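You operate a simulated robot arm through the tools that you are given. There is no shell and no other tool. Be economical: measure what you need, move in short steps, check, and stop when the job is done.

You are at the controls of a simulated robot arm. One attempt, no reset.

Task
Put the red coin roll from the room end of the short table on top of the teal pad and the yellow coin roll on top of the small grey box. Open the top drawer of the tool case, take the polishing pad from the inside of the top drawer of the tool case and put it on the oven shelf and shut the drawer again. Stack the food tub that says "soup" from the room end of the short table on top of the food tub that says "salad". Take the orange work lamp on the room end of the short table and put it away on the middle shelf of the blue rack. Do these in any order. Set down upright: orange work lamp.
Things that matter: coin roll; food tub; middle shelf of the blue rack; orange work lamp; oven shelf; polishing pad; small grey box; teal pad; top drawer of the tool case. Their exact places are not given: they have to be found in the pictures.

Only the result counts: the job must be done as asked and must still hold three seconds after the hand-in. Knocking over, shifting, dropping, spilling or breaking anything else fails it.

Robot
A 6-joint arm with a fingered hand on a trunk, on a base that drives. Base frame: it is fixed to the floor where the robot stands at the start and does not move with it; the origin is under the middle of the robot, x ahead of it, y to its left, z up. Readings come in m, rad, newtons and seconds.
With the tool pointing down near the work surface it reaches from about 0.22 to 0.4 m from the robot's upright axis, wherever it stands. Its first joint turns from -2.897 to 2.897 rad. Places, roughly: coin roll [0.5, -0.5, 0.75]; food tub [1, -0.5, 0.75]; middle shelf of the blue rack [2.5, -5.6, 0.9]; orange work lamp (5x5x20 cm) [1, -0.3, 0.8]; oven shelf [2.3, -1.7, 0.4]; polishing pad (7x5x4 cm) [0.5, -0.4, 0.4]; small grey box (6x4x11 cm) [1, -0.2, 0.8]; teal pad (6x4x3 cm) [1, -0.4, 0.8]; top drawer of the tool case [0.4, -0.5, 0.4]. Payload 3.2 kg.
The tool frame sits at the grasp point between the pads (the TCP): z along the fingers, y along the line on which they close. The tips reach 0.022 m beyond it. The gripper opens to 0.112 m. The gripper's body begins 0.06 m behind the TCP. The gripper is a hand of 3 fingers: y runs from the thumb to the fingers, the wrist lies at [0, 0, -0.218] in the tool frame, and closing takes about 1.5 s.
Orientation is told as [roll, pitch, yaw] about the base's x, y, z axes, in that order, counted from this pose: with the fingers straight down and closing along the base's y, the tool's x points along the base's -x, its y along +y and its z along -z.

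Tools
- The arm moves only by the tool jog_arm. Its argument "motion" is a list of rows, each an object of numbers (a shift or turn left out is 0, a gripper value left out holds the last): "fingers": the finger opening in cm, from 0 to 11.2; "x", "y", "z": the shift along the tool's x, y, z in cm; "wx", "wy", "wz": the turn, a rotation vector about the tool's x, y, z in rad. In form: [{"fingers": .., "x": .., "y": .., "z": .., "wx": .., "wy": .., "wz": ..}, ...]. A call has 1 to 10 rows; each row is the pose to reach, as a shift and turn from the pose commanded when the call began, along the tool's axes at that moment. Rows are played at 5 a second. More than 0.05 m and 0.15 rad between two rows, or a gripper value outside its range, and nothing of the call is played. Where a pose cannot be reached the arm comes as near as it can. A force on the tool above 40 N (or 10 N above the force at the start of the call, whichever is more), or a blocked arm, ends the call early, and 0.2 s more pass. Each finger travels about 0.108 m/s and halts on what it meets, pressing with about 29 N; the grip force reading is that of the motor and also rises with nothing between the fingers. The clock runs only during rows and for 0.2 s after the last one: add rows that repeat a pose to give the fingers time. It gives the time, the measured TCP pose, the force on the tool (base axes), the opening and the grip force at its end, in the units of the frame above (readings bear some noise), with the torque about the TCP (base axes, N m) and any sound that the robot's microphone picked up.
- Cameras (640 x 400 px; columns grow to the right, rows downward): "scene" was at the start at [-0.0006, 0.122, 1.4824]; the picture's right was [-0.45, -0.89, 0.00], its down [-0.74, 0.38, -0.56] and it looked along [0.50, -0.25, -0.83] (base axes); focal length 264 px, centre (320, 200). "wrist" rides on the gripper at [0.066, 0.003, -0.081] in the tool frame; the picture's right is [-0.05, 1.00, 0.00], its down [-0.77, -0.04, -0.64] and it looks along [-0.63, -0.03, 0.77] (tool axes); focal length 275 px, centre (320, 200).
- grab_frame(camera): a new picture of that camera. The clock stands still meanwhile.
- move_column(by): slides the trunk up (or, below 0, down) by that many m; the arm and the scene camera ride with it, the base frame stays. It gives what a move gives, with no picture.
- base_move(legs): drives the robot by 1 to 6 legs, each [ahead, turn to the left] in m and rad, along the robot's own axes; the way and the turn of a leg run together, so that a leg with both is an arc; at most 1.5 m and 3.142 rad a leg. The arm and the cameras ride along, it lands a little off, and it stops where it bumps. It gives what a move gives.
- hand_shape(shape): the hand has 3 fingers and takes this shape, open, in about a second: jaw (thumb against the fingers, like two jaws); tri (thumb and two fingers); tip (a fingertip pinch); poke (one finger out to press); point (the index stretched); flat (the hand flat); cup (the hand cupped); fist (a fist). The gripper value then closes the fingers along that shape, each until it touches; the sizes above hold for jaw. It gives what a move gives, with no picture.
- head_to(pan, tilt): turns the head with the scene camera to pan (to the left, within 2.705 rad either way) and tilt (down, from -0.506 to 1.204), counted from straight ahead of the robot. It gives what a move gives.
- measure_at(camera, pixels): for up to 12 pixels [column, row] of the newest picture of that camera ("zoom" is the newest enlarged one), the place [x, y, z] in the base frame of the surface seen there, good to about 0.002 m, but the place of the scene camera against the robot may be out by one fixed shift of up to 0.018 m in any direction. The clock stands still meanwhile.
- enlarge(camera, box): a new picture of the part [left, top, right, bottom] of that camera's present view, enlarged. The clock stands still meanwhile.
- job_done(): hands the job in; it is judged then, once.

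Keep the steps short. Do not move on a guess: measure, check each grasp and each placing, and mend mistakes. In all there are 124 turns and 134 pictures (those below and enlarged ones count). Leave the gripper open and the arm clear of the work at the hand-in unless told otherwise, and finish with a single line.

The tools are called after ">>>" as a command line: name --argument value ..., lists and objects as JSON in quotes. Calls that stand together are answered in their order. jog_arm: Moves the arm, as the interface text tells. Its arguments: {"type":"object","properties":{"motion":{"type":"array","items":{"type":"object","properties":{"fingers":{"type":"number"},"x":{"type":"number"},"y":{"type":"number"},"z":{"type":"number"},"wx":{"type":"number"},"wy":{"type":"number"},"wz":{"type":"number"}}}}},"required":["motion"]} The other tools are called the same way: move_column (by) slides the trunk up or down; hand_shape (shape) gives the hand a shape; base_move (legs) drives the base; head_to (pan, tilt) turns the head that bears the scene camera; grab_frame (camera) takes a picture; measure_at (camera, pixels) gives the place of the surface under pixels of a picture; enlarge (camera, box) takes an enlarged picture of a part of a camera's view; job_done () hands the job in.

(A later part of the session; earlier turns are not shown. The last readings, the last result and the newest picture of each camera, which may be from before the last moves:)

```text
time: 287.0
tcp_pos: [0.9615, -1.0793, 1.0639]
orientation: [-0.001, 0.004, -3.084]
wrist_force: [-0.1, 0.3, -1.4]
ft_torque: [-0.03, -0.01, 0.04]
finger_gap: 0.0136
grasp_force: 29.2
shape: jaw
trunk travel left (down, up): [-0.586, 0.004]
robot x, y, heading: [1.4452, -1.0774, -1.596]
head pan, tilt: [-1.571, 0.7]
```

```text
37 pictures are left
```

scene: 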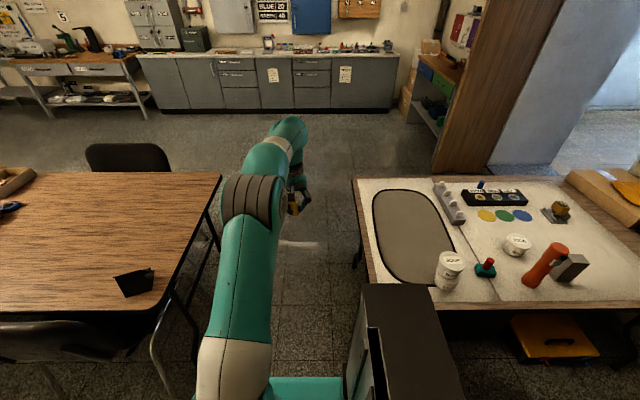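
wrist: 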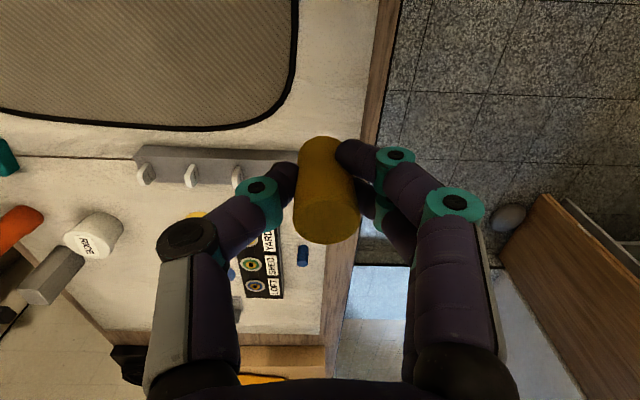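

>>> base_move --legs '[[-0.93, 0]]'

>>> grab_frame --camera "wrist"

>>> grab_frame --camera "scene"

```text
time: 291.8
tcp_pos: [0.9739, -0.1667, 1.0627]
orientation: [0.001, 0.004, -3.073]
wrist_force: [0.0, -0.2, -1.2]
ft_torque: [0.05, -0.03, 0.02]
finger_gap: 0.0136
grasp_force: 28.8
shape: jaw
trunk travel left (down, up): [-0.586, 0.004]
robot x, y, heading: [1.4614, -0.1583, -1.579]
head pan, tilt: [-1.571, 0.7]
```

```text
36 pictures are left
```

wrist: 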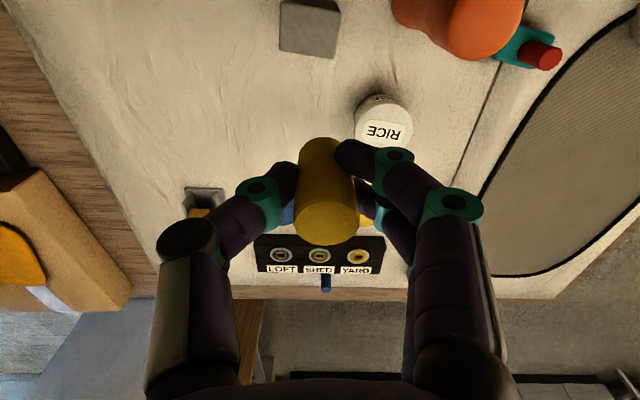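

```text
35 pictures are left
```

scene: 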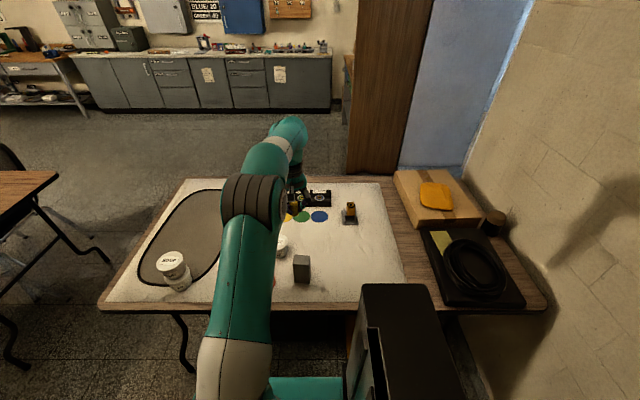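

>>> measure_at --camera "wrist" --pixels '[[308, 45], [285, 45], [333, 50], [308, 25], [308, 8], [285, 10], [335, 12], [470, 25], [490, 55], [440, 30], [410, 10]]'

```text
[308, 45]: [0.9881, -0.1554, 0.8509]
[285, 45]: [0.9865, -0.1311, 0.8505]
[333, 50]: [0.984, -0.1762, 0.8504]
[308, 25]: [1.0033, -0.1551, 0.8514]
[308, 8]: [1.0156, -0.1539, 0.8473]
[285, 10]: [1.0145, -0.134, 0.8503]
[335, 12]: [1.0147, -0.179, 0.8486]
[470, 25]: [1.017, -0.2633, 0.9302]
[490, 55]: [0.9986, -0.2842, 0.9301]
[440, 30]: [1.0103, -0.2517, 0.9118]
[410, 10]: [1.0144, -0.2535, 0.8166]
```

>>> jog_arm --motion '[{"x": 1.3, "y": -0.5}, {"x": 2.57, "y": -1.0}, {"x": 2.57, "y": -1.0}]'

>>> move_column --by -0.155

>>> grab_frame --camera "wrist"

```text
time: 292.6
tcp_pos: [0.9982, -0.1546, 1.0632]
orientation: [0.001, 0.003, -3.072]
wrist_force: [-0.4, -0.6, -1.3]
ft_torque: [0.04, 0.01, -0.03]
finger_gap: 0.0137
grasp_force: 29.2
shape: jaw
trunk travel left (down, up): [-0.586, 0.004]
robot x, y, heading: [1.4613, -0.1586, -1.583]
head pan, tilt: [-1.571, 0.7]
```

```text
time: 294.4
tcp_pos: [0.9976, -0.1553, 0.9086]
orientation: [-0.003, 0.003, -3.071]
wrist_force: [0.6, -0.7, -0.9]
ft_torque: [0.0, -0.01, 0.0]
finger_gap: 0.0135
grasp_force: 29.2
shape: jaw
trunk travel left (down, up): [-0.431, 0.159]
robot x, y, heading: [1.4562, -0.1586, -1.578]
head pan, tilt: [-1.571, 0.7]
```

```text
34 pictures are left
```

wrist: 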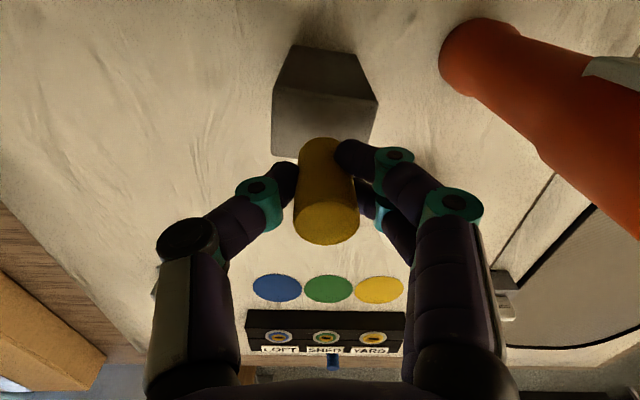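

>>> measure_at --camera "wrist" --pixels '[[278, 110], [368, 115], [320, 95], [320, 115], [280, 145], [300, 98], [368, 135], [440, 55]]'

>>> enlarge --camera "wrist" --box '[250, 30, 400, 180]'

```text
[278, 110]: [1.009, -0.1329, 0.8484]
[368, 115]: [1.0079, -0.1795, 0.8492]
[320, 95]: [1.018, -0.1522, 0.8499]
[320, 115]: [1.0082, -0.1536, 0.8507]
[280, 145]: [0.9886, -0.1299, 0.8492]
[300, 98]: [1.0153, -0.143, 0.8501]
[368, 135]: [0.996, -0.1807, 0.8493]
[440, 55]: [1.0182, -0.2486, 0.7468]
```

```text
2.67 times, centred on (325, 105) of wrist
```

zoom: 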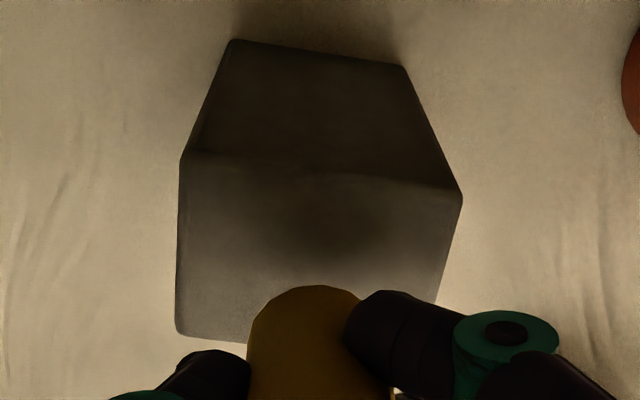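

>>> jog_arm --motion '[{"x": 0.2, "z": 1}, {"x": 0.2, "z": 2}, {"x": 0.2, "z": 2.5}, {"x": 0.2, "z": 2.5}]'

>>> jog_arm --motion '[{"z": 0.2}, {"z": 0.2}]'

```text
time: 295.4
tcp_pos: [0.9999, -0.1553, 0.8826]
orientation: [-0.003, 0.004, -3.072]
wrist_force: [0.4, 0.7, -0.9]
ft_torque: [-0.03, 0.02, 0.0]
finger_gap: 0.0137
grasp_force: 28.8
shape: jaw
trunk travel left (down, up): [-0.431, 0.159]
robot x, y, heading: [1.4564, -0.1576, -1.575]
head pan, tilt: [-1.571, 0.7]
```

```text
time: 296.0
tcp_pos: [1.0001, -0.1553, 0.8811]
orientation: [-0.003, 0.004, -3.071]
wrist_force: [-0.2, -0.7, 5.3]
ft_torque: [-0.05, 0.01, 0.0]
finger_gap: 0.0137
grasp_force: 28.8
shape: jaw
trunk travel left (down, up): [-0.431, 0.159]
robot x, y, heading: [1.4578, -0.157, -1.571]
head pan, tilt: [-1.571, 0.7]
```

Contact. Release and rise.

>>> jog_arm --motion '[{"fingers": 2}, {"fingers": 2.6}, {"fingers": 3.2}, {"fingers": 4}, {"fingers": 4.5}, {"fingers": 4.5}]'

>>> jog_arm --motion '[{"z": -3}, {"z": -6}, {"z": -9}, {"z": -12}]'

>>> grab_frame --camera "wrist"

```text
time: 297.4
tcp_pos: [1.0003, -0.1546, 0.8813]
orientation: [-0.002, 0.005, -3.071]
wrist_force: [-0.6, 0.7, 0.0]
ft_torque: [-0.01, 0.04, -0.01]
finger_gap: 0.0444
grasp_force: 0.0
shape: jaw
trunk travel left (down, up): [-0.431, 0.159]
robot x, y, heading: [1.4579, -0.1543, -1.58]
head pan, tilt: [-1.571, 0.7]
```

```text
time: 298.4
tcp_pos: [0.9989, -0.1559, 1.0017]
orientation: [-0.002, 0.005, -3.072]
wrist_force: [-0.8, 0.0, -0.1]
ft_torque: [-0.01, 0.02, 0.0]
finger_gap: 0.0443
grasp_force: 0.1
shape: jaw
trunk travel left (down, up): [-0.431, 0.159]
robot x, y, heading: [1.4582, -0.1571, -1.576]
head pan, tilt: [-1.571, 0.7]
```

```text
32 pictures are left
```

wrist: 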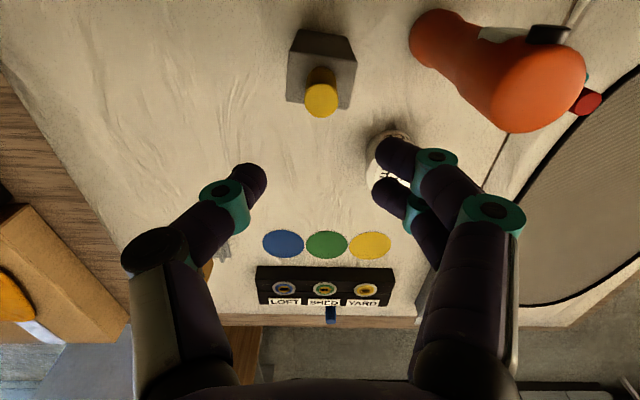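

>>> enlarge --camera "wrist" --box '[390, 0, 630, 150]'

>>> measure_at --camera "wrist" --pixels '[[425, 35], [440, 55], [470, 60], [500, 65], [540, 92], [505, 110], [580, 75], [500, 35], [545, 35], [490, 80], [520, 130]]'

>>> enlarge --camera "scene" --box '[220, 180, 340, 320]'

```text
2.67 times, centred on (510, 75) of wrist
```

zoom: 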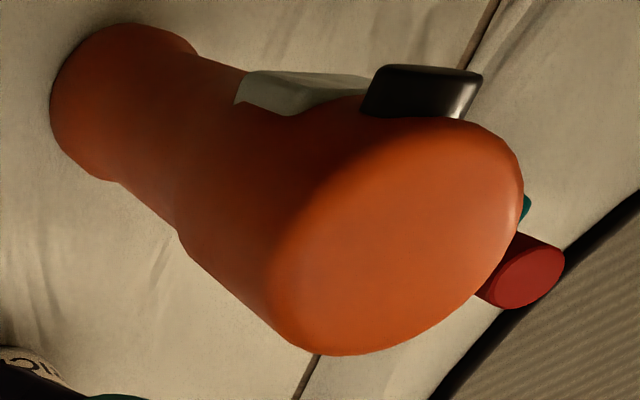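

```text
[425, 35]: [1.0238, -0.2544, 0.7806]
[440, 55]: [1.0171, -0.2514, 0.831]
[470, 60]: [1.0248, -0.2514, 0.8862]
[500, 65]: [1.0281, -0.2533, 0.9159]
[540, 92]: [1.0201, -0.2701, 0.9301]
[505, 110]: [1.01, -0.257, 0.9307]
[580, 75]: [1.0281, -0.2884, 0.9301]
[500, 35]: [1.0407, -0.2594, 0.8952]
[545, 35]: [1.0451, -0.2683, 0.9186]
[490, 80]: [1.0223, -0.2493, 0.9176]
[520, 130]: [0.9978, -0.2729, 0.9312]
```

```text
2.86 times, centred on (280, 250) of scene
```

zoom: 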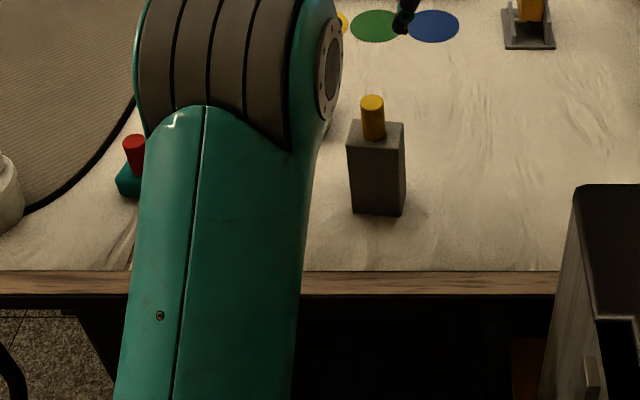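

Yellow roll stands on the grey box. Next the lamp: reposition the base and tilt the hand to grip it from the side at its waist.

>>> move_column --by 0.15

>>> base_move --legs '[[0.3, 0]]'

>>> jog_arm --motion '[{"fingers": 9, "x": 2.6, "y": -3.6}, {"x": 5.2, "y": -7.2}, {"x": 7.8, "y": -10.8}, {"x": 10.4, "y": -14.4}, {"x": 13.1, "y": -18.1}, {"x": 13.1, "y": -18.1}]'

>>> jog_arm --motion '[{"wy": -0.14}, {"wy": -0.28}, {"wy": -0.42}, {"wy": -0.56}, {"wy": -0.7}, {"wy": -0.84}, {"wy": -1.0}, {"wy": -1.0}]'

>>> grab_frame --camera "wrist"

```text
time: 300.1
tcp_pos: [0.9997, -0.1544, 1.1502]
orientation: [-0.002, 0.002, -3.072]
wrist_force: [0.0, 0.5, 0.6]
ft_torque: [-0.02, -0.03, -0.01]
finger_gap: 0.0446
grasp_force: 0.0
shape: jaw
trunk travel left (down, up): [-0.581, 0.009]
robot x, y, heading: [1.4585, -0.1568, -1.577]
head pan, tilt: [-1.571, 0.7]
```

```text
time: 302.2
tcp_pos: [0.9971, -0.4543, 1.1507]
orientation: [-0.003, 0.003, -3.076]
wrist_force: [0.6, -0.8, 0.8]
ft_torque: [0.0, 0.01, 0.01]
finger_gap: 0.0443
grasp_force: 0.0
shape: jaw
trunk travel left (down, up): [-0.581, 0.009]
robot x, y, heading: [1.4554, -0.4566, -1.586]
head pan, tilt: [-1.571, 0.7]
```

```text
time: 303.6
tcp_pos: [1.1178, -0.2658, 1.1506]
orientation: [-0.002, 0.004, -3.075]
wrist_force: [-0.2, 0.2, -0.9]
ft_torque: [-0.01, -0.03, -0.01]
finger_gap: 0.0899
grasp_force: 0.1
shape: jaw
trunk travel left (down, up): [-0.581, 0.009]
robot x, y, heading: [1.4571, -0.4575, -1.583]
head pan, tilt: [-1.571, 0.7]
```

```text
refused: row 7 steps farther than a row can; nothing moved
```

```text
29 pictures are left
```

wrist: 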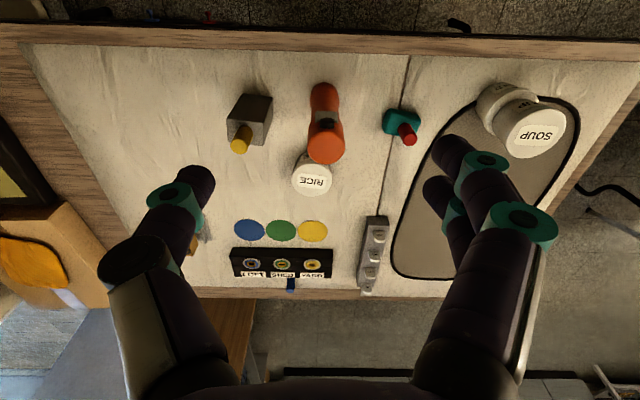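

>>> measure_at --camera "wrist" --pixels '[[325, 150], [309, 148], [343, 145], [311, 95], [338, 95], [324, 110], [316, 108], [333, 108], [326, 160]]'

>>> jog_arm --motion '[{"wy": -0.14}, {"wy": -0.28}, {"wy": -0.42}, {"wy": -0.56}, {"wy": -0.7}, {"wy": -0.85}, {"wy": -1.0}, {"wy": -1.0}]'

>>> grab_frame --camera "scene"

```text
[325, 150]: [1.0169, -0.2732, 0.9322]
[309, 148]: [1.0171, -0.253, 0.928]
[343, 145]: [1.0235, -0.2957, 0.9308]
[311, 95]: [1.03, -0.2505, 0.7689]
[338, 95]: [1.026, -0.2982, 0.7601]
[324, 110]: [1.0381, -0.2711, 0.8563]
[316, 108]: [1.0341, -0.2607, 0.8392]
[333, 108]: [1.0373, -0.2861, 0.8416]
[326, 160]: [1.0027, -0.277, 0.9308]
```

```text
time: 305.4
tcp_pos: [1.0419, -0.3282, 1.2371]
orientation: [0.008, -0.947, -3.122]
wrist_force: [-0.9, 0.6, 0.8]
ft_torque: [0.01, 0.0, 0.01]
finger_gap: 0.0899
grasp_force: 0.1
shape: jaw
out of reach, approached as far as the arm can: row 4, 5, 6, 7, 8
trunk travel left (down, up): [-0.581, 0.009]
robot x, y, heading: [1.4528, -0.4588, -1.576]
head pan, tilt: [-1.571, 0.7]
```

```text
28 pictures are left
```

scene: 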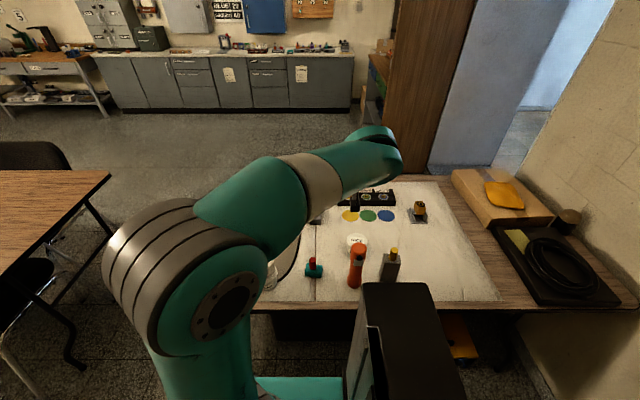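

>>> measure_at --camera "scene" --pixels '[[150, 225], [120, 270], [230, 310], [160, 320], [250, 200], [340, 170], [385, 150], [270, 190]]'

```text
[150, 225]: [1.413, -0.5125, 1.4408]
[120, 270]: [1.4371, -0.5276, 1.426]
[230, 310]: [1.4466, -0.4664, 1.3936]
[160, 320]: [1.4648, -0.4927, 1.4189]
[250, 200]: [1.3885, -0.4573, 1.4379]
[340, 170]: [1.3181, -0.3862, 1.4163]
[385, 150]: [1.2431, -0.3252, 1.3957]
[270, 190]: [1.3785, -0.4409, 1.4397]
```

>>> base_move --legs '[[0, 0.6], [0.2, 0], [0, -0.6], [-0.1, 0]]'

```text
time: 310.9
tcp_pos: [1.1524, -0.3923, 1.2358]
orientation: [0.006, -0.945, -3.127]
wrist_force: [0.1, -0.1, 0.5]
ft_torque: [-0.01, -0.01, -0.03]
finger_gap: 0.09
grasp_force: 0.2
shape: jaw
trunk travel left (down, up): [-0.581, 0.009]
robot x, y, heading: [1.5652, -0.5231, -1.591]
head pan, tilt: [-1.571, 0.7]
```

>>> move_column --by -0.348

>>> jog_arm --motion '[{"y": -4}, {"y": -8}, {"y": -11.8}, {"y": -11.8}]'

>>> grab_frame --camera "wrist"

```text
time: 314.3
tcp_pos: [1.1523, -0.3946, 0.8888]
orientation: [0.003, -0.947, -3.126]
wrist_force: [-0.2, -0.7, 0.5]
ft_torque: [0.03, -0.02, -0.03]
finger_gap: 0.0899
grasp_force: 0.1
shape: jaw
trunk travel left (down, up): [-0.233, 0.357]
robot x, y, heading: [1.5646, -0.5285, -1.583]
head pan, tilt: [-1.571, 0.7]
```

```text
time: 315.3
tcp_pos: [1.1167, -0.2938, 0.9216]
orientation: [-0.017, -0.953, -3.097]
wrist_force: [-0.4, 0.2, -0.2]
ft_torque: [0.03, -0.05, -0.03]
finger_gap: 0.0901
grasp_force: 0.0
shape: jaw
out of reach, approached as far as the arm can: row 1, 2, 3, 4
trunk travel left (down, up): [-0.233, 0.357]
robot x, y, heading: [1.5629, -0.5261, -1.585]
head pan, tilt: [-1.571, 0.7]
```

```text
27 pictures are left
```

wrist: 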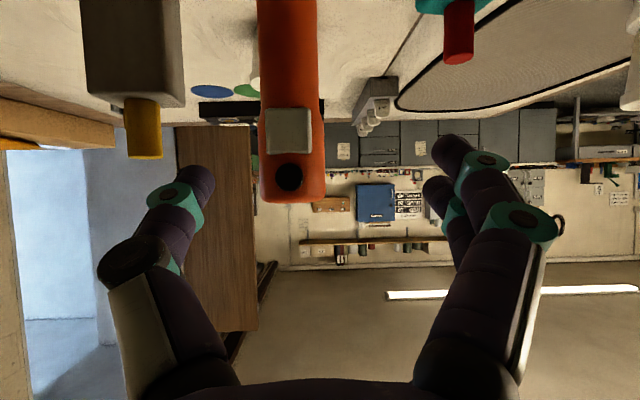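

>>> jog_arm --motion '[{"x": 0.3, "y": -1.5, "z": 2}, {"x": 0.6, "y": -2.5, "z": 4}, {"x": 0.9, "y": -2.5, "z": 6.5}, {"x": 0.9, "y": -2.5, "z": 6.5}]'

>>> grab_frame --camera "wrist"

```text
time: 316.3
tcp_pos: [1.0715, -0.2597, 0.8685]
orientation: [0.006, -0.948, -3.128]
wrist_force: [0.0, -1.2, -0.2]
ft_torque: [-0.02, -0.01, 0.01]
finger_gap: 0.09
grasp_force: 0.0
shape: jaw
trunk travel left (down, up): [-0.233, 0.357]
robot x, y, heading: [1.5702, -0.5249, -1.585]
head pan, tilt: [-1.571, 0.7]
```

```text
26 pictures are left
```

wrist: 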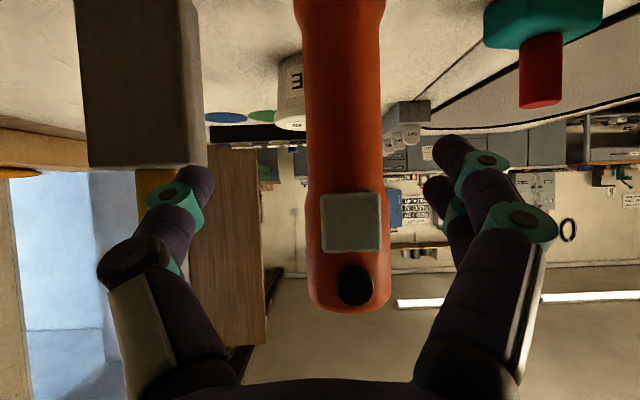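

>>> jog_arm --motion '[{"fingers": 7.5, "y": 1.4}, {"y": 1.4, "z": 2.3}, {"y": 1.4, "z": 4.6}, {"y": 1.4, "z": 6.9}, {"y": 1.4, "z": 6.9}]'

>>> grab_frame --camera "wrist"

```text
time: 317.7
tcp_pos: [1.0218, -0.2775, 0.8569]
orientation: [-0.057, -0.985, -3.078]
wrist_force: [0.3, 0.1, -0.2]
ft_torque: [-0.02, 0.04, 0.05]
finger_gap: 0.0753
grasp_force: 0.1
shape: jaw
trunk travel left (down, up): [-0.233, 0.357]
robot x, y, heading: [1.5662, -0.5231, -1.589]
head pan, tilt: [-1.571, 0.7]
stopped in row 5: the arm was blocked; the commanded pose is now the measured one
```

```text
25 pictures are left
```

wrist: 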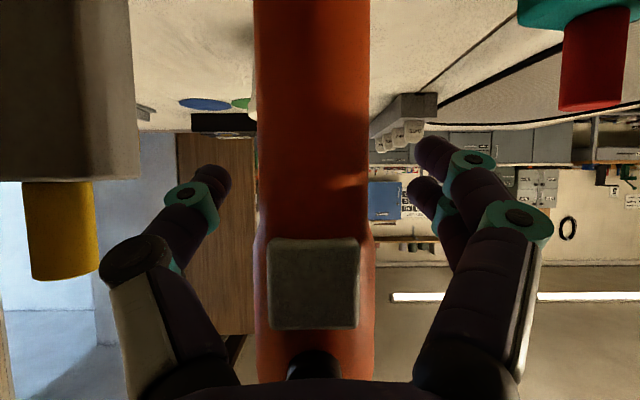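

>>> grab_frame --camera "scene"

```text
24 pictures are left
```

scene: 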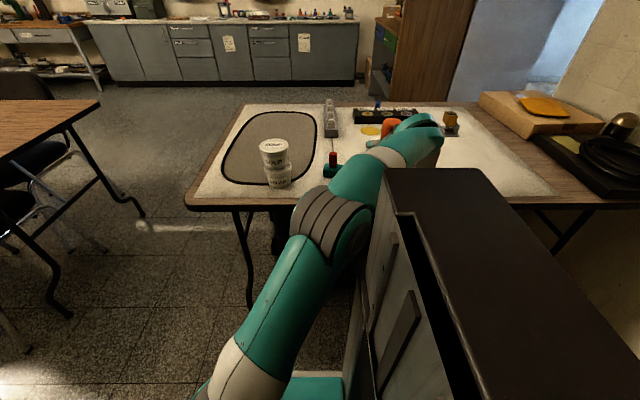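

>>> jog_arm --motion '[{"fingers": 5.5}, {"fingers": 4}, {"fingers": 2}, {"fingers": 2}, {"fingers": 2}, {"fingers": 2}, {"fingers": 2}]'

>>> move_column --by 0.04

>>> grab_frame --camera "wrist"

```text
time: 319.3
tcp_pos: [1.0206, -0.2769, 0.8658]
orientation: [-0.07, -0.99, -3.071]
wrist_force: [0.2, -0.1, 0.4]
ft_torque: [-0.01, 0.0, -0.02]
finger_gap: 0.0268
grasp_force: 28.9
shape: jaw
trunk travel left (down, up): [-0.233, 0.357]
robot x, y, heading: [1.5672, -0.5251, -1.586]
head pan, tilt: [-1.571, 0.7]
```

```text
time: 320.2
tcp_pos: [1.0223, -0.2766, 0.9054]
orientation: [-0.07, -0.992, -3.068]
wrist_force: [0.0, 0.1, -3.0]
ft_torque: [0.03, -0.01, -0.03]
finger_gap: 0.0256
grasp_force: 28.9
shape: jaw
trunk travel left (down, up): [-0.273, 0.317]
robot x, y, heading: [1.5641, -0.524, -1.585]
head pan, tilt: [-1.571, 0.7]
heard: click
```

```text
23 pictures are left
```

wrist: 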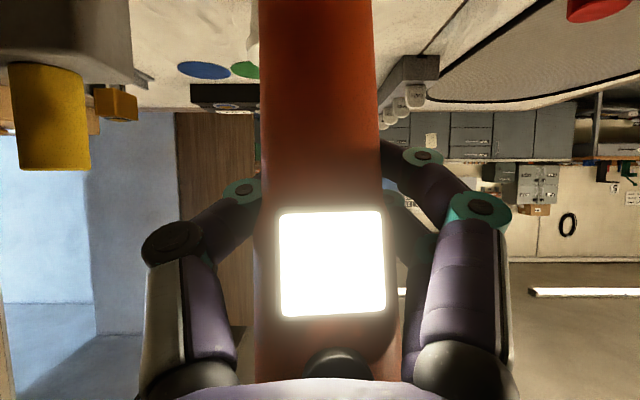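

>>> move_column --by 0.31

>>> jog_arm --motion '[{"x": -0.8, "y": 4.6, "z": 0.9, "wx": -0.067, "wy": -0.003, "wz": -0.0437}, {"x": -1.37, "y": 9.27, "z": 1.46, "wx": -0.134, "wy": -0.006, "wz": -0.0873}, {"x": -1.73, "y": 13.95, "z": 1.68, "wx": -0.201, "wy": -0.009, "wz": -0.131}, {"x": -1.88, "y": 18.56, "z": 1.58, "wx": -0.268, "wy": -0.012, "wz": -0.1746}, {"x": -1.82, "y": 23.12, "z": 1.17, "wx": -0.335, "wy": -0.015, "wz": -0.218}, {"x": -1.56, "y": 27.56, "z": 0.46, "wx": -0.402, "wy": -0.018, "wz": -0.262}, {"x": -1.11, "y": 31.87, "z": -0.53, "wx": -0.469, "wy": -0.021, "wz": -0.3056}, {"x": -0.46, "y": 36.02, "z": -1.82, "wx": -0.536, "wy": -0.0245, "wz": -0.349}, {"x": 0.36, "y": 39.98, "z": -3.35, "wx": -0.603, "wy": -0.0276, "wz": -0.393}, {"x": 1.34, "y": 43.74, "z": -5.12, "wx": -0.67, "wy": -0.0306, "wz": -0.4366}]'

>>> grab_frame --camera "wrist"

```text
time: 323.2
tcp_pos: [1.022, -0.2772, 1.2156]
orientation: [-0.071, -0.992, -3.07]
wrist_force: [0.1, -1.0, -2.3]
ft_torque: [-0.02, 0.01, -0.01]
finger_gap: 0.0257
grasp_force: 29.5
shape: jaw
trunk travel left (down, up): [-0.583, 0.007]
robot x, y, heading: [1.5637, -0.5255, -1.583]
head pan, tilt: [-1.571, 0.7]
```

```text
time: 325.4
tcp_pos: [1.0706, -0.7428, 1.2446]
orientation: [-0.063, -0.974, -2.285]
wrist_force: [-0.1, 0.1, -2.8]
ft_torque: [0.0, 0.02, -0.02]
finger_gap: 0.0246
grasp_force: 28.8
shape: jaw
out of reach, approached as far as the arm can: row 4, 5, 6, 7, 8, 9, 10
trunk travel left (down, up): [-0.583, 0.007]
robot x, y, heading: [1.5651, -0.5223, -1.587]
head pan, tilt: [-1.571, 0.7]
```

```text
22 pictures are left
```

wrist: 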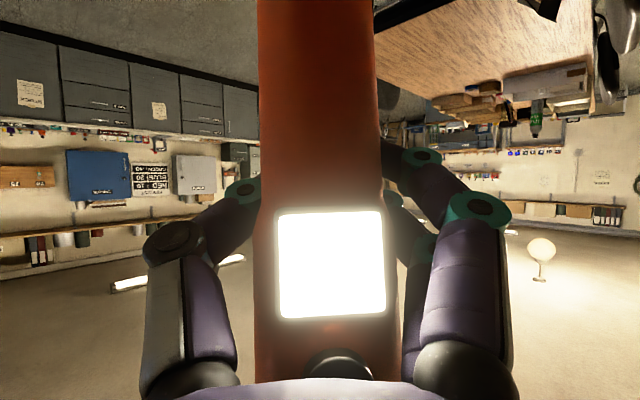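

>>> base_move --legs '[[0, 0.1], [1.5, 0], [0, -0.09]]'

>>> head_to --pan 0.15 --tilt 0.45

>>> grab_frame --camera "scene"

```text
time: 333.8
tcp_pos: [1.2057, -2.2248, 1.2442]
orientation: [-0.064, -0.975, -2.275]
wrist_force: [-0.1, 0.5, -1.8]
ft_torque: [0.0, 0.04, 0.01]
finger_gap: 0.0247
grasp_force: 29.0
shape: jaw
trunk travel left (down, up): [-0.583, 0.007]
robot x, y, heading: [1.6953, -2.0004, -1.574]
head pan, tilt: [-1.571, 0.7]
```

```text
time: 335.6
tcp_pos: [1.2048, -2.225, 1.244]
orientation: [-0.063, -0.974, -2.275]
wrist_force: [0.0, 0.5, -2.9]
ft_torque: [-0.01, 0.04, -0.01]
finger_gap: 0.0247
grasp_force: 28.6
shape: jaw
trunk travel left (down, up): [-0.583, 0.007]
robot x, y, heading: [1.6984, -2.0028, -1.579]
head pan, tilt: [0.15, 0.45]
```

```text
21 pictures are left
```

scene: 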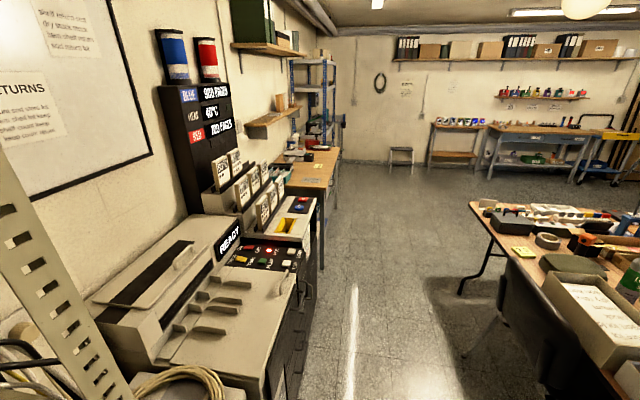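

>>> measure_at --camera "scene" --pixels '[[338, 160], [322, 190], [330, 120], [305, 130], [266, 360], [530, 290], [470, 290], [340, 148], [400, 160], [322, 205], [500, 265]]'

>>> enlarge --camera "scene" --box '[250, 40, 370, 210]'

```text
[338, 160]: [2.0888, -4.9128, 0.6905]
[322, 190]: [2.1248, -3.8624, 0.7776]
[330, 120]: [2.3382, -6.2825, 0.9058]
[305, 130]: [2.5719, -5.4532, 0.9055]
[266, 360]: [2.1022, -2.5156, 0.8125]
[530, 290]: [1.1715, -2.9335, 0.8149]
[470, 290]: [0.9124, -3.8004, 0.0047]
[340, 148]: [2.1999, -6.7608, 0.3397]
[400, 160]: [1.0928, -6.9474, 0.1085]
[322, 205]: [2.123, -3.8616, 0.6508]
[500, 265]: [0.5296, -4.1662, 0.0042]
```

```text
2.35 times, centred on (310, 125) of scene
```

zoom: 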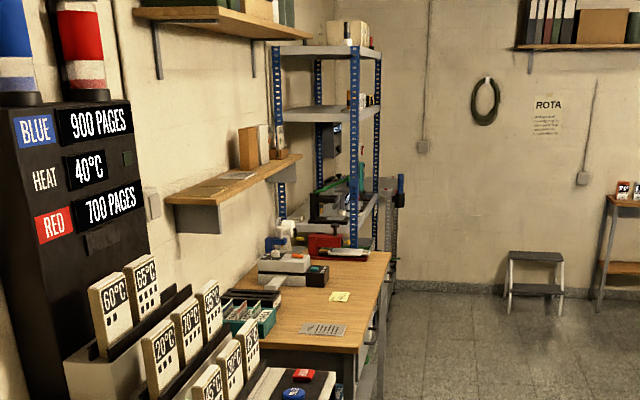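

>>> base_move --legs '[[1.5, 0.01], [1.45, 0]]'

>>> head_to --pan 1.1 --tilt 0.55

>>> grab_frame --camera "scene"

```text
time: 349.8
tcp_pos: [1.2032, -5.1899, 1.2421]
orientation: [-0.063, -0.976, -2.254]
wrist_force: [0.0, 0.2, -2.2]
ft_torque: [0.01, 0.02, 0.03]
finger_gap: 0.0248
grasp_force: 28.7
shape: jaw
trunk travel left (down, up): [-0.583, 0.007]
robot x, y, heading: [1.6903, -4.9586, -1.552]
head pan, tilt: [0.15, 0.45]
```

```text
time: 351.1
tcp_pos: [1.2026, -5.1895, 1.2427]
orientation: [-0.064, -0.975, -2.253]
wrist_force: [0.7, 0.1, -2.7]
ft_torque: [0.0, 0.01, -0.02]
finger_gap: 0.0248
grasp_force: 29.0
shape: jaw
trunk travel left (down, up): [-0.583, 0.007]
robot x, y, heading: [1.6849, -4.9547, -1.554]
head pan, tilt: [1.1, 0.55]
```

```text
19 pictures are left
```

scene: 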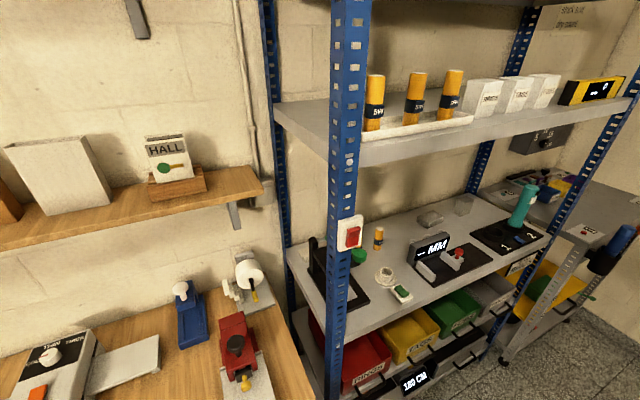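

>>> measure_at --camera "scene" --pixels '[[345, 345], [540, 248], [500, 270], [400, 240], [410, 270], [415, 295], [370, 160], [600, 108], [470, 240], [380, 315], [480, 283], [455, 272]]'

>>> enlarge --camera "scene" --box '[300, 170, 560, 340]'

```text
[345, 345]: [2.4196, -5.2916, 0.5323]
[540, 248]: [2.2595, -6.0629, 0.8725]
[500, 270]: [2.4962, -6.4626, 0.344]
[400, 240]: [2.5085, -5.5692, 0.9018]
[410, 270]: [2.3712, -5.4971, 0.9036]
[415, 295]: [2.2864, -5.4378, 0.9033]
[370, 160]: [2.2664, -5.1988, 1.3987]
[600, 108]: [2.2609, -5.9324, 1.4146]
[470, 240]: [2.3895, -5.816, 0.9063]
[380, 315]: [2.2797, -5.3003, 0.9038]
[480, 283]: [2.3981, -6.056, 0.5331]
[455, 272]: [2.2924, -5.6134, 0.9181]
```

```text
2.35 times, centred on (430, 255) of scene
```

zoom: 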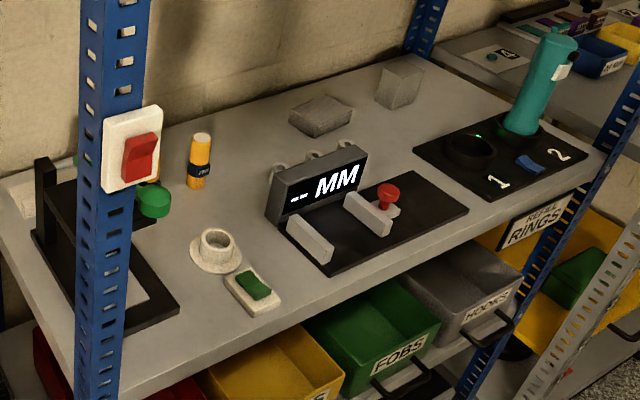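

>>> measure_at --camera "zoom" --pixels '[[180, 312], [125, 330], [190, 255], [228, 285], [240, 315], [283, 300], [272, 222], [330, 275], [468, 212], [415, 155], [495, 200], [430, 200]]'

>>> measure_at --camera "zoom" --pixels '[[240, 185], [300, 160], [370, 140], [260, 160], [160, 340], [350, 290], [440, 245], [540, 185], [445, 175], [480, 215], [240, 255], [270, 255]]'

```text
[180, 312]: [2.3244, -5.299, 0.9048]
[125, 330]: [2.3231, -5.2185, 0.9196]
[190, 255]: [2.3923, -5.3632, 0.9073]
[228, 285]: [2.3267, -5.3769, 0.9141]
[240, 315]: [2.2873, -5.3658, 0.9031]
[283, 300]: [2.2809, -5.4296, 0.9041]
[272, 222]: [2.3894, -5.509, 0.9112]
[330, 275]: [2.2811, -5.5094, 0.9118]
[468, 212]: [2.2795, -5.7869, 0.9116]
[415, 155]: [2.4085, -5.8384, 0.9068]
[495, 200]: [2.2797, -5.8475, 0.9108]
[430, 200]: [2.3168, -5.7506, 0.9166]
```

```text
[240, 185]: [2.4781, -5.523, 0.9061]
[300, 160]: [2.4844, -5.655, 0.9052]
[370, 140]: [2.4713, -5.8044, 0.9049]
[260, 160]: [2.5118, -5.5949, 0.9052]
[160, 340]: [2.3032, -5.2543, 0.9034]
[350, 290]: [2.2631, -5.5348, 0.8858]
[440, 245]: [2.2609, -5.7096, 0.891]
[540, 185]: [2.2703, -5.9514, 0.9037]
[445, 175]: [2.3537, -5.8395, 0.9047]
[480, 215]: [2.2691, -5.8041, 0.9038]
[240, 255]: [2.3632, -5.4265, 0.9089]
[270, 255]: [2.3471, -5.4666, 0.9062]
```

>>> base_move --legs '[[0, -0.26], [0.3, 0], [0, 2.51]]'

>>> head_to --pan -0.4 --tilt 0.55

>>> grab_frame --camera "scene"

>>> grab_frame --camera "wrist"

```text
time: 360.0
tcp_pos: [2.1134, -5.4647, 1.2437]
orientation: [-0.062, -0.976, 0.03]
wrist_force: [0.1, -0.1, -2.7]
ft_torque: [0.02, 0.01, -0.03]
finger_gap: 0.0243
grasp_force: 29.3
shape: jaw
trunk travel left (down, up): [-0.583, 0.007]
robot x, y, heading: [1.6188, -5.2493, 0.733]
head pan, tilt: [1.1, 0.55]
```

```text
time: 361.6
tcp_pos: [2.1126, -5.4637, 1.2432]
orientation: [-0.064, -0.976, 0.029]
wrist_force: [0.1, -0.3, -1.8]
ft_torque: [0.03, 0.0, 0.0]
finger_gap: 0.0245
grasp_force: 29.0
shape: jaw
trunk travel left (down, up): [-0.583, 0.007]
robot x, y, heading: [1.619, -5.247, 0.728]
head pan, tilt: [-0.4, 0.55]
```

```text
17 pictures are left
```

scene: 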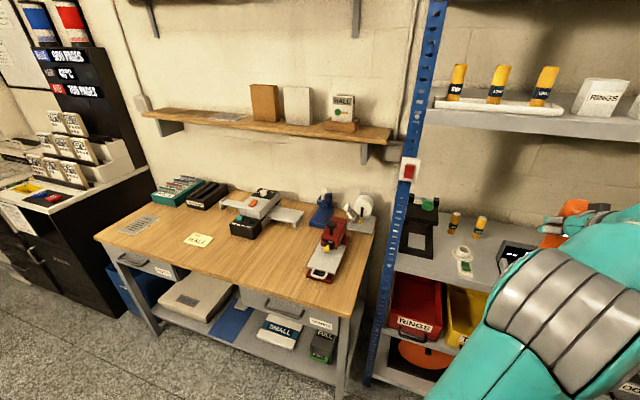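

```text
16 pictures are left
```

wrist: 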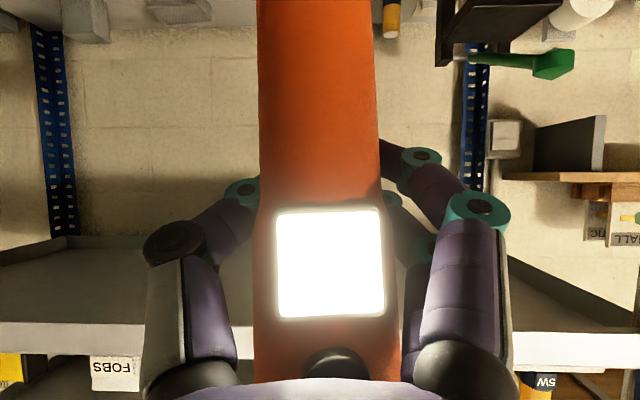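

>>> move_column --by -0.175

>>> grab_frame --camera "wrist"

```text
time: 363.6
tcp_pos: [2.1128, -5.4643, 1.0668]
orientation: [-0.064, -0.975, 0.029]
wrist_force: [-0.2, 0.8, -2.1]
ft_torque: [-0.01, -0.05, 0.0]
finger_gap: 0.0245
grasp_force: 28.6
shape: jaw
trunk travel left (down, up): [-0.408, 0.182]
robot x, y, heading: [1.6152, -5.2507, 0.731]
head pan, tilt: [-0.4, 0.55]
```

```text
15 pictures are left
```

wrist: 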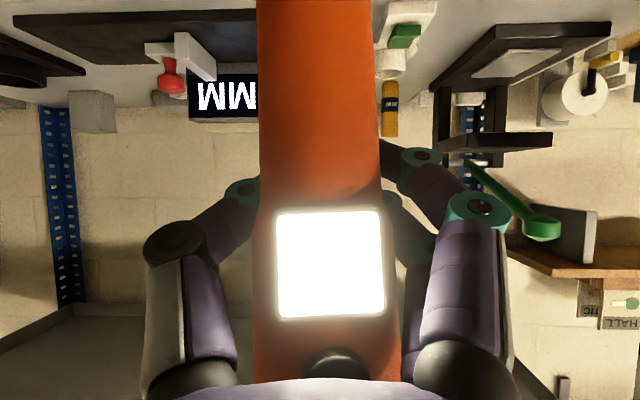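

>>> measure_at --camera "wrist" --pixels '[[250, 12], [250, 55], [220, 60], [240, 8], [388, 20], [395, 35], [430, 20], [388, 65], [450, 90], [388, 110], [230, 115], [395, 5]]'

>>> enlarge --camera "wrist" --box '[180, 0, 460, 140]'

```text
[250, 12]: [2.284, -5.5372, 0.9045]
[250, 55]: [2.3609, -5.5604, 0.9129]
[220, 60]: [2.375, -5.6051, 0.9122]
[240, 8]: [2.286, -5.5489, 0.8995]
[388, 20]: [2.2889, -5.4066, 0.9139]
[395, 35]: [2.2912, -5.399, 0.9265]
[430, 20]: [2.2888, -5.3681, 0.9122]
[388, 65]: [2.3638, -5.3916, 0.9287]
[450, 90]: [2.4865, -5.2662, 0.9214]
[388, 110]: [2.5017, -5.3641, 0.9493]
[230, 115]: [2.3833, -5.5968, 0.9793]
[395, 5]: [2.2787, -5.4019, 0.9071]
```

```text
2.29 times, centred on (320, 70) of wrist
```

zoom: 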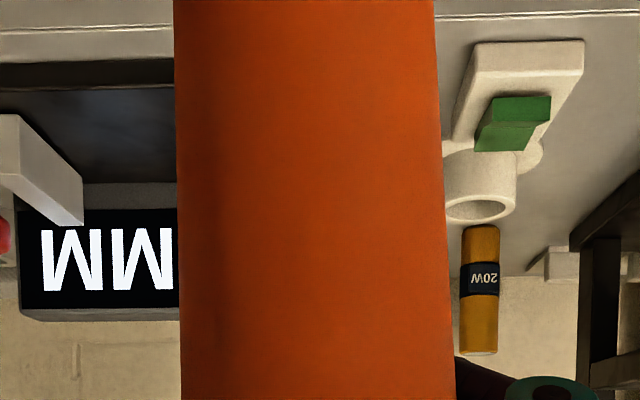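

>>> measure_at --camera "wrist" --pixels '[[260, 3], [379, 3], [320, 3], [260, 60], [380, 60], [320, 60], [320, 120]]'

```text
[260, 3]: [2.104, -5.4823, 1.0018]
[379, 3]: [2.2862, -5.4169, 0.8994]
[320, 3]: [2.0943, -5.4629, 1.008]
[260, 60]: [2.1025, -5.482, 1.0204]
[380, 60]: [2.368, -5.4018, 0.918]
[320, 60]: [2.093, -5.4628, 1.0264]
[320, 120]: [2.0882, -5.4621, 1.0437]
```

>>> jog_arm --motion '[{"y": -3.4}, {"y": -6.8}, {"y": -6.8}]'

>>> base_move --legs '[[0.12, 0]]'

```text
time: 364.4
tcp_pos: [2.1206, -5.5287, 1.0773]
orientation: [-0.06, -0.97, 0.022]
wrist_force: [-0.1, 0.0, -2.5]
ft_torque: [-0.05, -0.01, -0.04]
finger_gap: 0.0243
grasp_force: 29.3
shape: jaw
out of reach, approached as far as the arm can: row 1, 2, 3
trunk travel left (down, up): [-0.408, 0.182]
robot x, y, heading: [1.6183, -5.248, 0.739]
head pan, tilt: [-0.4, 0.55]
```

```text
time: 365.6
tcp_pos: [2.2105, -5.4475, 1.0767]
orientation: [-0.058, -0.971, 0.023]
wrist_force: [-0.1, -0.5, -1.7]
ft_torque: [0.01, 0.01, 0.01]
finger_gap: 0.0244
grasp_force: 28.7
shape: jaw
trunk travel left (down, up): [-0.408, 0.182]
robot x, y, heading: [1.7075, -5.1665, 0.731]
head pan, tilt: [-0.4, 0.55]
```

>>> jog_arm --motion '[{"x": -2, "y": -0.2, "z": 2.9}, {"x": -4, "y": -0.4, "z": 5.8}, {"x": -5.82, "y": -0.5, "z": 8.5}, {"x": -5.82, "y": -0.5, "z": 8.5}]'

>>> grab_frame --camera "wrist"

```text
time: 366.6
tcp_pos: [2.3088, -5.4557, 1.0724]
orientation: [-0.056, -0.97, 0.02]
wrist_force: [-0.2, -1.5, -3.6]
ft_torque: [0.01, 0.0, -0.01]
finger_gap: 0.0243
grasp_force: 28.9
shape: jaw
out of reach, approached as far as the arm can: row 3, 4
trunk travel left (down, up): [-0.408, 0.182]
robot x, y, heading: [1.7072, -5.1698, 0.735]
head pan, tilt: [-0.4, 0.55]
```

```text
13 pictures are left
```

wrist: 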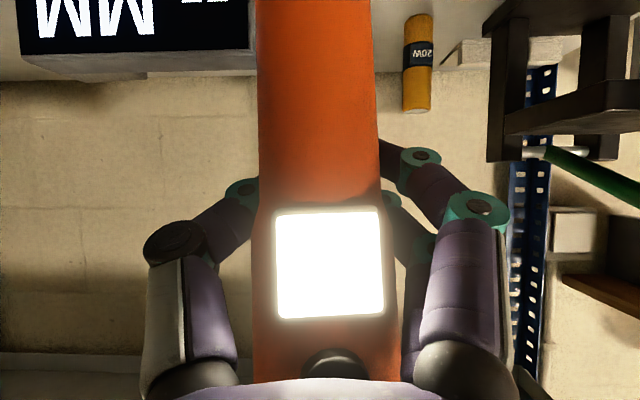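

>>> jog_arm --motion '[{"y": 0.3}]'

>>> move_column --by -0.03

>>> head_to --pan -1.0 --tilt 0.7

>>> grab_frame --camera "scene"

```text
time: 367.0
tcp_pos: [2.3079, -5.4514, 1.0738]
orientation: [-0.058, -0.969, 0.023]
wrist_force: [0.4, -0.4, -3.0]
ft_torque: [0.0, -0.03, 0.02]
finger_gap: 0.0244
grasp_force: 29.4
shape: jaw
trunk travel left (down, up): [-0.408, 0.182]
robot x, y, heading: [1.7066, -5.167, 0.738]
head pan, tilt: [-0.4, 0.55]
```

```text
time: 367.7
tcp_pos: [2.3078, -5.4524, 1.0426]
orientation: [-0.061, -0.968, 0.022]
wrist_force: [0.4, -0.5, -1.6]
ft_torque: [0.05, -0.02, 0.02]
finger_gap: 0.0242
grasp_force: 28.9
shape: jaw
trunk travel left (down, up): [-0.378, 0.212]
robot x, y, heading: [1.7111, -5.1707, 0.731]
head pan, tilt: [-0.4, 0.55]
```

```text
time: 368.7
tcp_pos: [2.308, -5.4503, 1.0436]
orientation: [-0.059, -0.97, 0.022]
wrist_force: [-0.5, -0.4, -3.1]
ft_torque: [0.0, -0.02, -0.01]
finger_gap: 0.0241
grasp_force: 28.3
shape: jaw
trunk travel left (down, up): [-0.378, 0.212]
robot x, y, heading: [1.7068, -5.1695, 0.734]
head pan, tilt: [-1.0, 0.7]
```

```text
12 pictures are left
```

scene: 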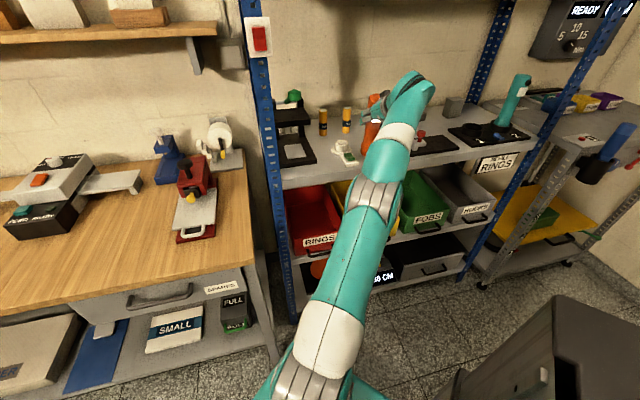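

>>> enlarge --camera "scene" --box '[310, 80, 470, 200]'

>>> jog_arm --motion '[{"x": 0.4, "z": 0.28}, {"x": 0.7, "z": 0.5}, {"x": 0.9, "z": 0.62}]'

```text
3.33 times, centred on (390, 140) of scene
```

zoom: 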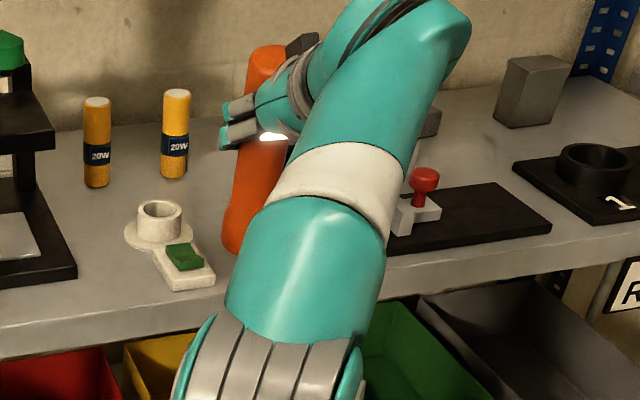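

```text
time: 369.5
tcp_pos: [2.3077, -5.4503, 1.0314]
orientation: [-0.059, -0.971, 0.023]
wrist_force: [-0.5, 0.0, -2.7]
ft_torque: [0.01, 0.05, -0.01]
finger_gap: 0.024
grasp_force: 29.4
shape: jaw
trunk travel left (down, up): [-0.378, 0.212]
robot x, y, heading: [1.7109, -5.1684, 0.734]
head pan, tilt: [-1.0, 0.7]
```

>>> jog_arm --motion '[{"x": 0.17, "z": 0.11}, {"x": 0.17, "z": 0.11}]'

>>> jog_arm --motion '[{"x": 0.17, "z": 0.11}, {"x": 0.17, "z": 0.11}]'

```text
time: 370.1
tcp_pos: [2.3082, -5.4515, 1.0293]
orientation: [-0.059, -0.971, 0.023]
wrist_force: [-0.5, -0.1, -2.1]
ft_torque: [0.02, -0.02, 0.01]
finger_gap: 0.0241
grasp_force: 28.8
shape: jaw
trunk travel left (down, up): [-0.378, 0.212]
robot x, y, heading: [1.7091, -5.1687, 0.735]
head pan, tilt: [-1.0, 0.7]
```

```text
time: 370.7
tcp_pos: [2.3082, -5.4528, 1.0269]
orientation: [-0.06, -0.969, 0.022]
wrist_force: [0.0, 0.5, -2.7]
ft_torque: [-0.01, -0.04, -0.03]
finger_gap: 0.0244
grasp_force: 28.9
shape: jaw
trunk travel left (down, up): [-0.378, 0.212]
robot x, y, heading: [1.7076, -5.1656, 0.732]
head pan, tilt: [-1.0, 0.7]
```

>>> jog_arm --motion '[{"x": 0.15, "z": 0.1}, {"x": 0.29, "z": 0.2}]'

>>> enlarge --camera "scene" --box '[340, 100, 440, 180]'

```text
time: 371.3
tcp_pos: [2.3064, -5.4507, 1.0264]
orientation: [-0.064, -0.974, 0.028]
wrist_force: [2.0, 1.3, 9.5]
ft_torque: [0.01, -0.08, 0.01]
finger_gap: 0.0246
grasp_force: 29.4
shape: jaw
trunk travel left (down, up): [-0.378, 0.212]
robot x, y, heading: [1.7094, -5.1669, 0.732]
head pan, tilt: [-1.0, 0.7]
```

```text
5.00 times, centred on (390, 140) of scene
```

zoom: 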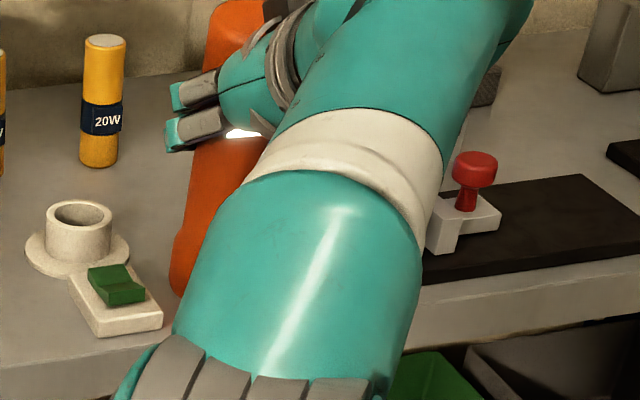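

>>> jog_arm --motion '[{"fingers": 2.8}, {"fingers": 3.2}, {"fingers": 3.7}, {"fingers": 4.3}, {"fingers": 5}, {"fingers": 6}, {"fingers": 7}, {"fingers": 7}]'

>>> grab_frame --camera "wrist"

```text
time: 373.1
tcp_pos: [2.3074, -5.4517, 1.0252]
orientation: [-0.059, -0.97, 0.022]
wrist_force: [0.3, -0.3, -0.6]
ft_torque: [0.02, 0.01, 0.0]
finger_gap: 0.0696
grasp_force: 0.1
shape: jaw
trunk travel left (down, up): [-0.378, 0.212]
robot x, y, heading: [1.7083, -5.1715, 0.737]
head pan, tilt: [-1.0, 0.7]
```

```text
9 pictures are left
5 turns are left
```

wrist: 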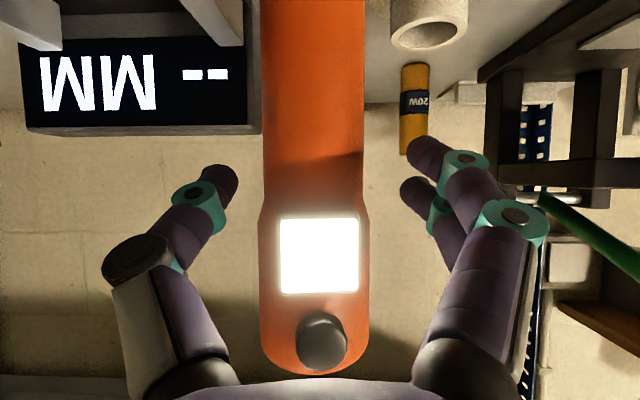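

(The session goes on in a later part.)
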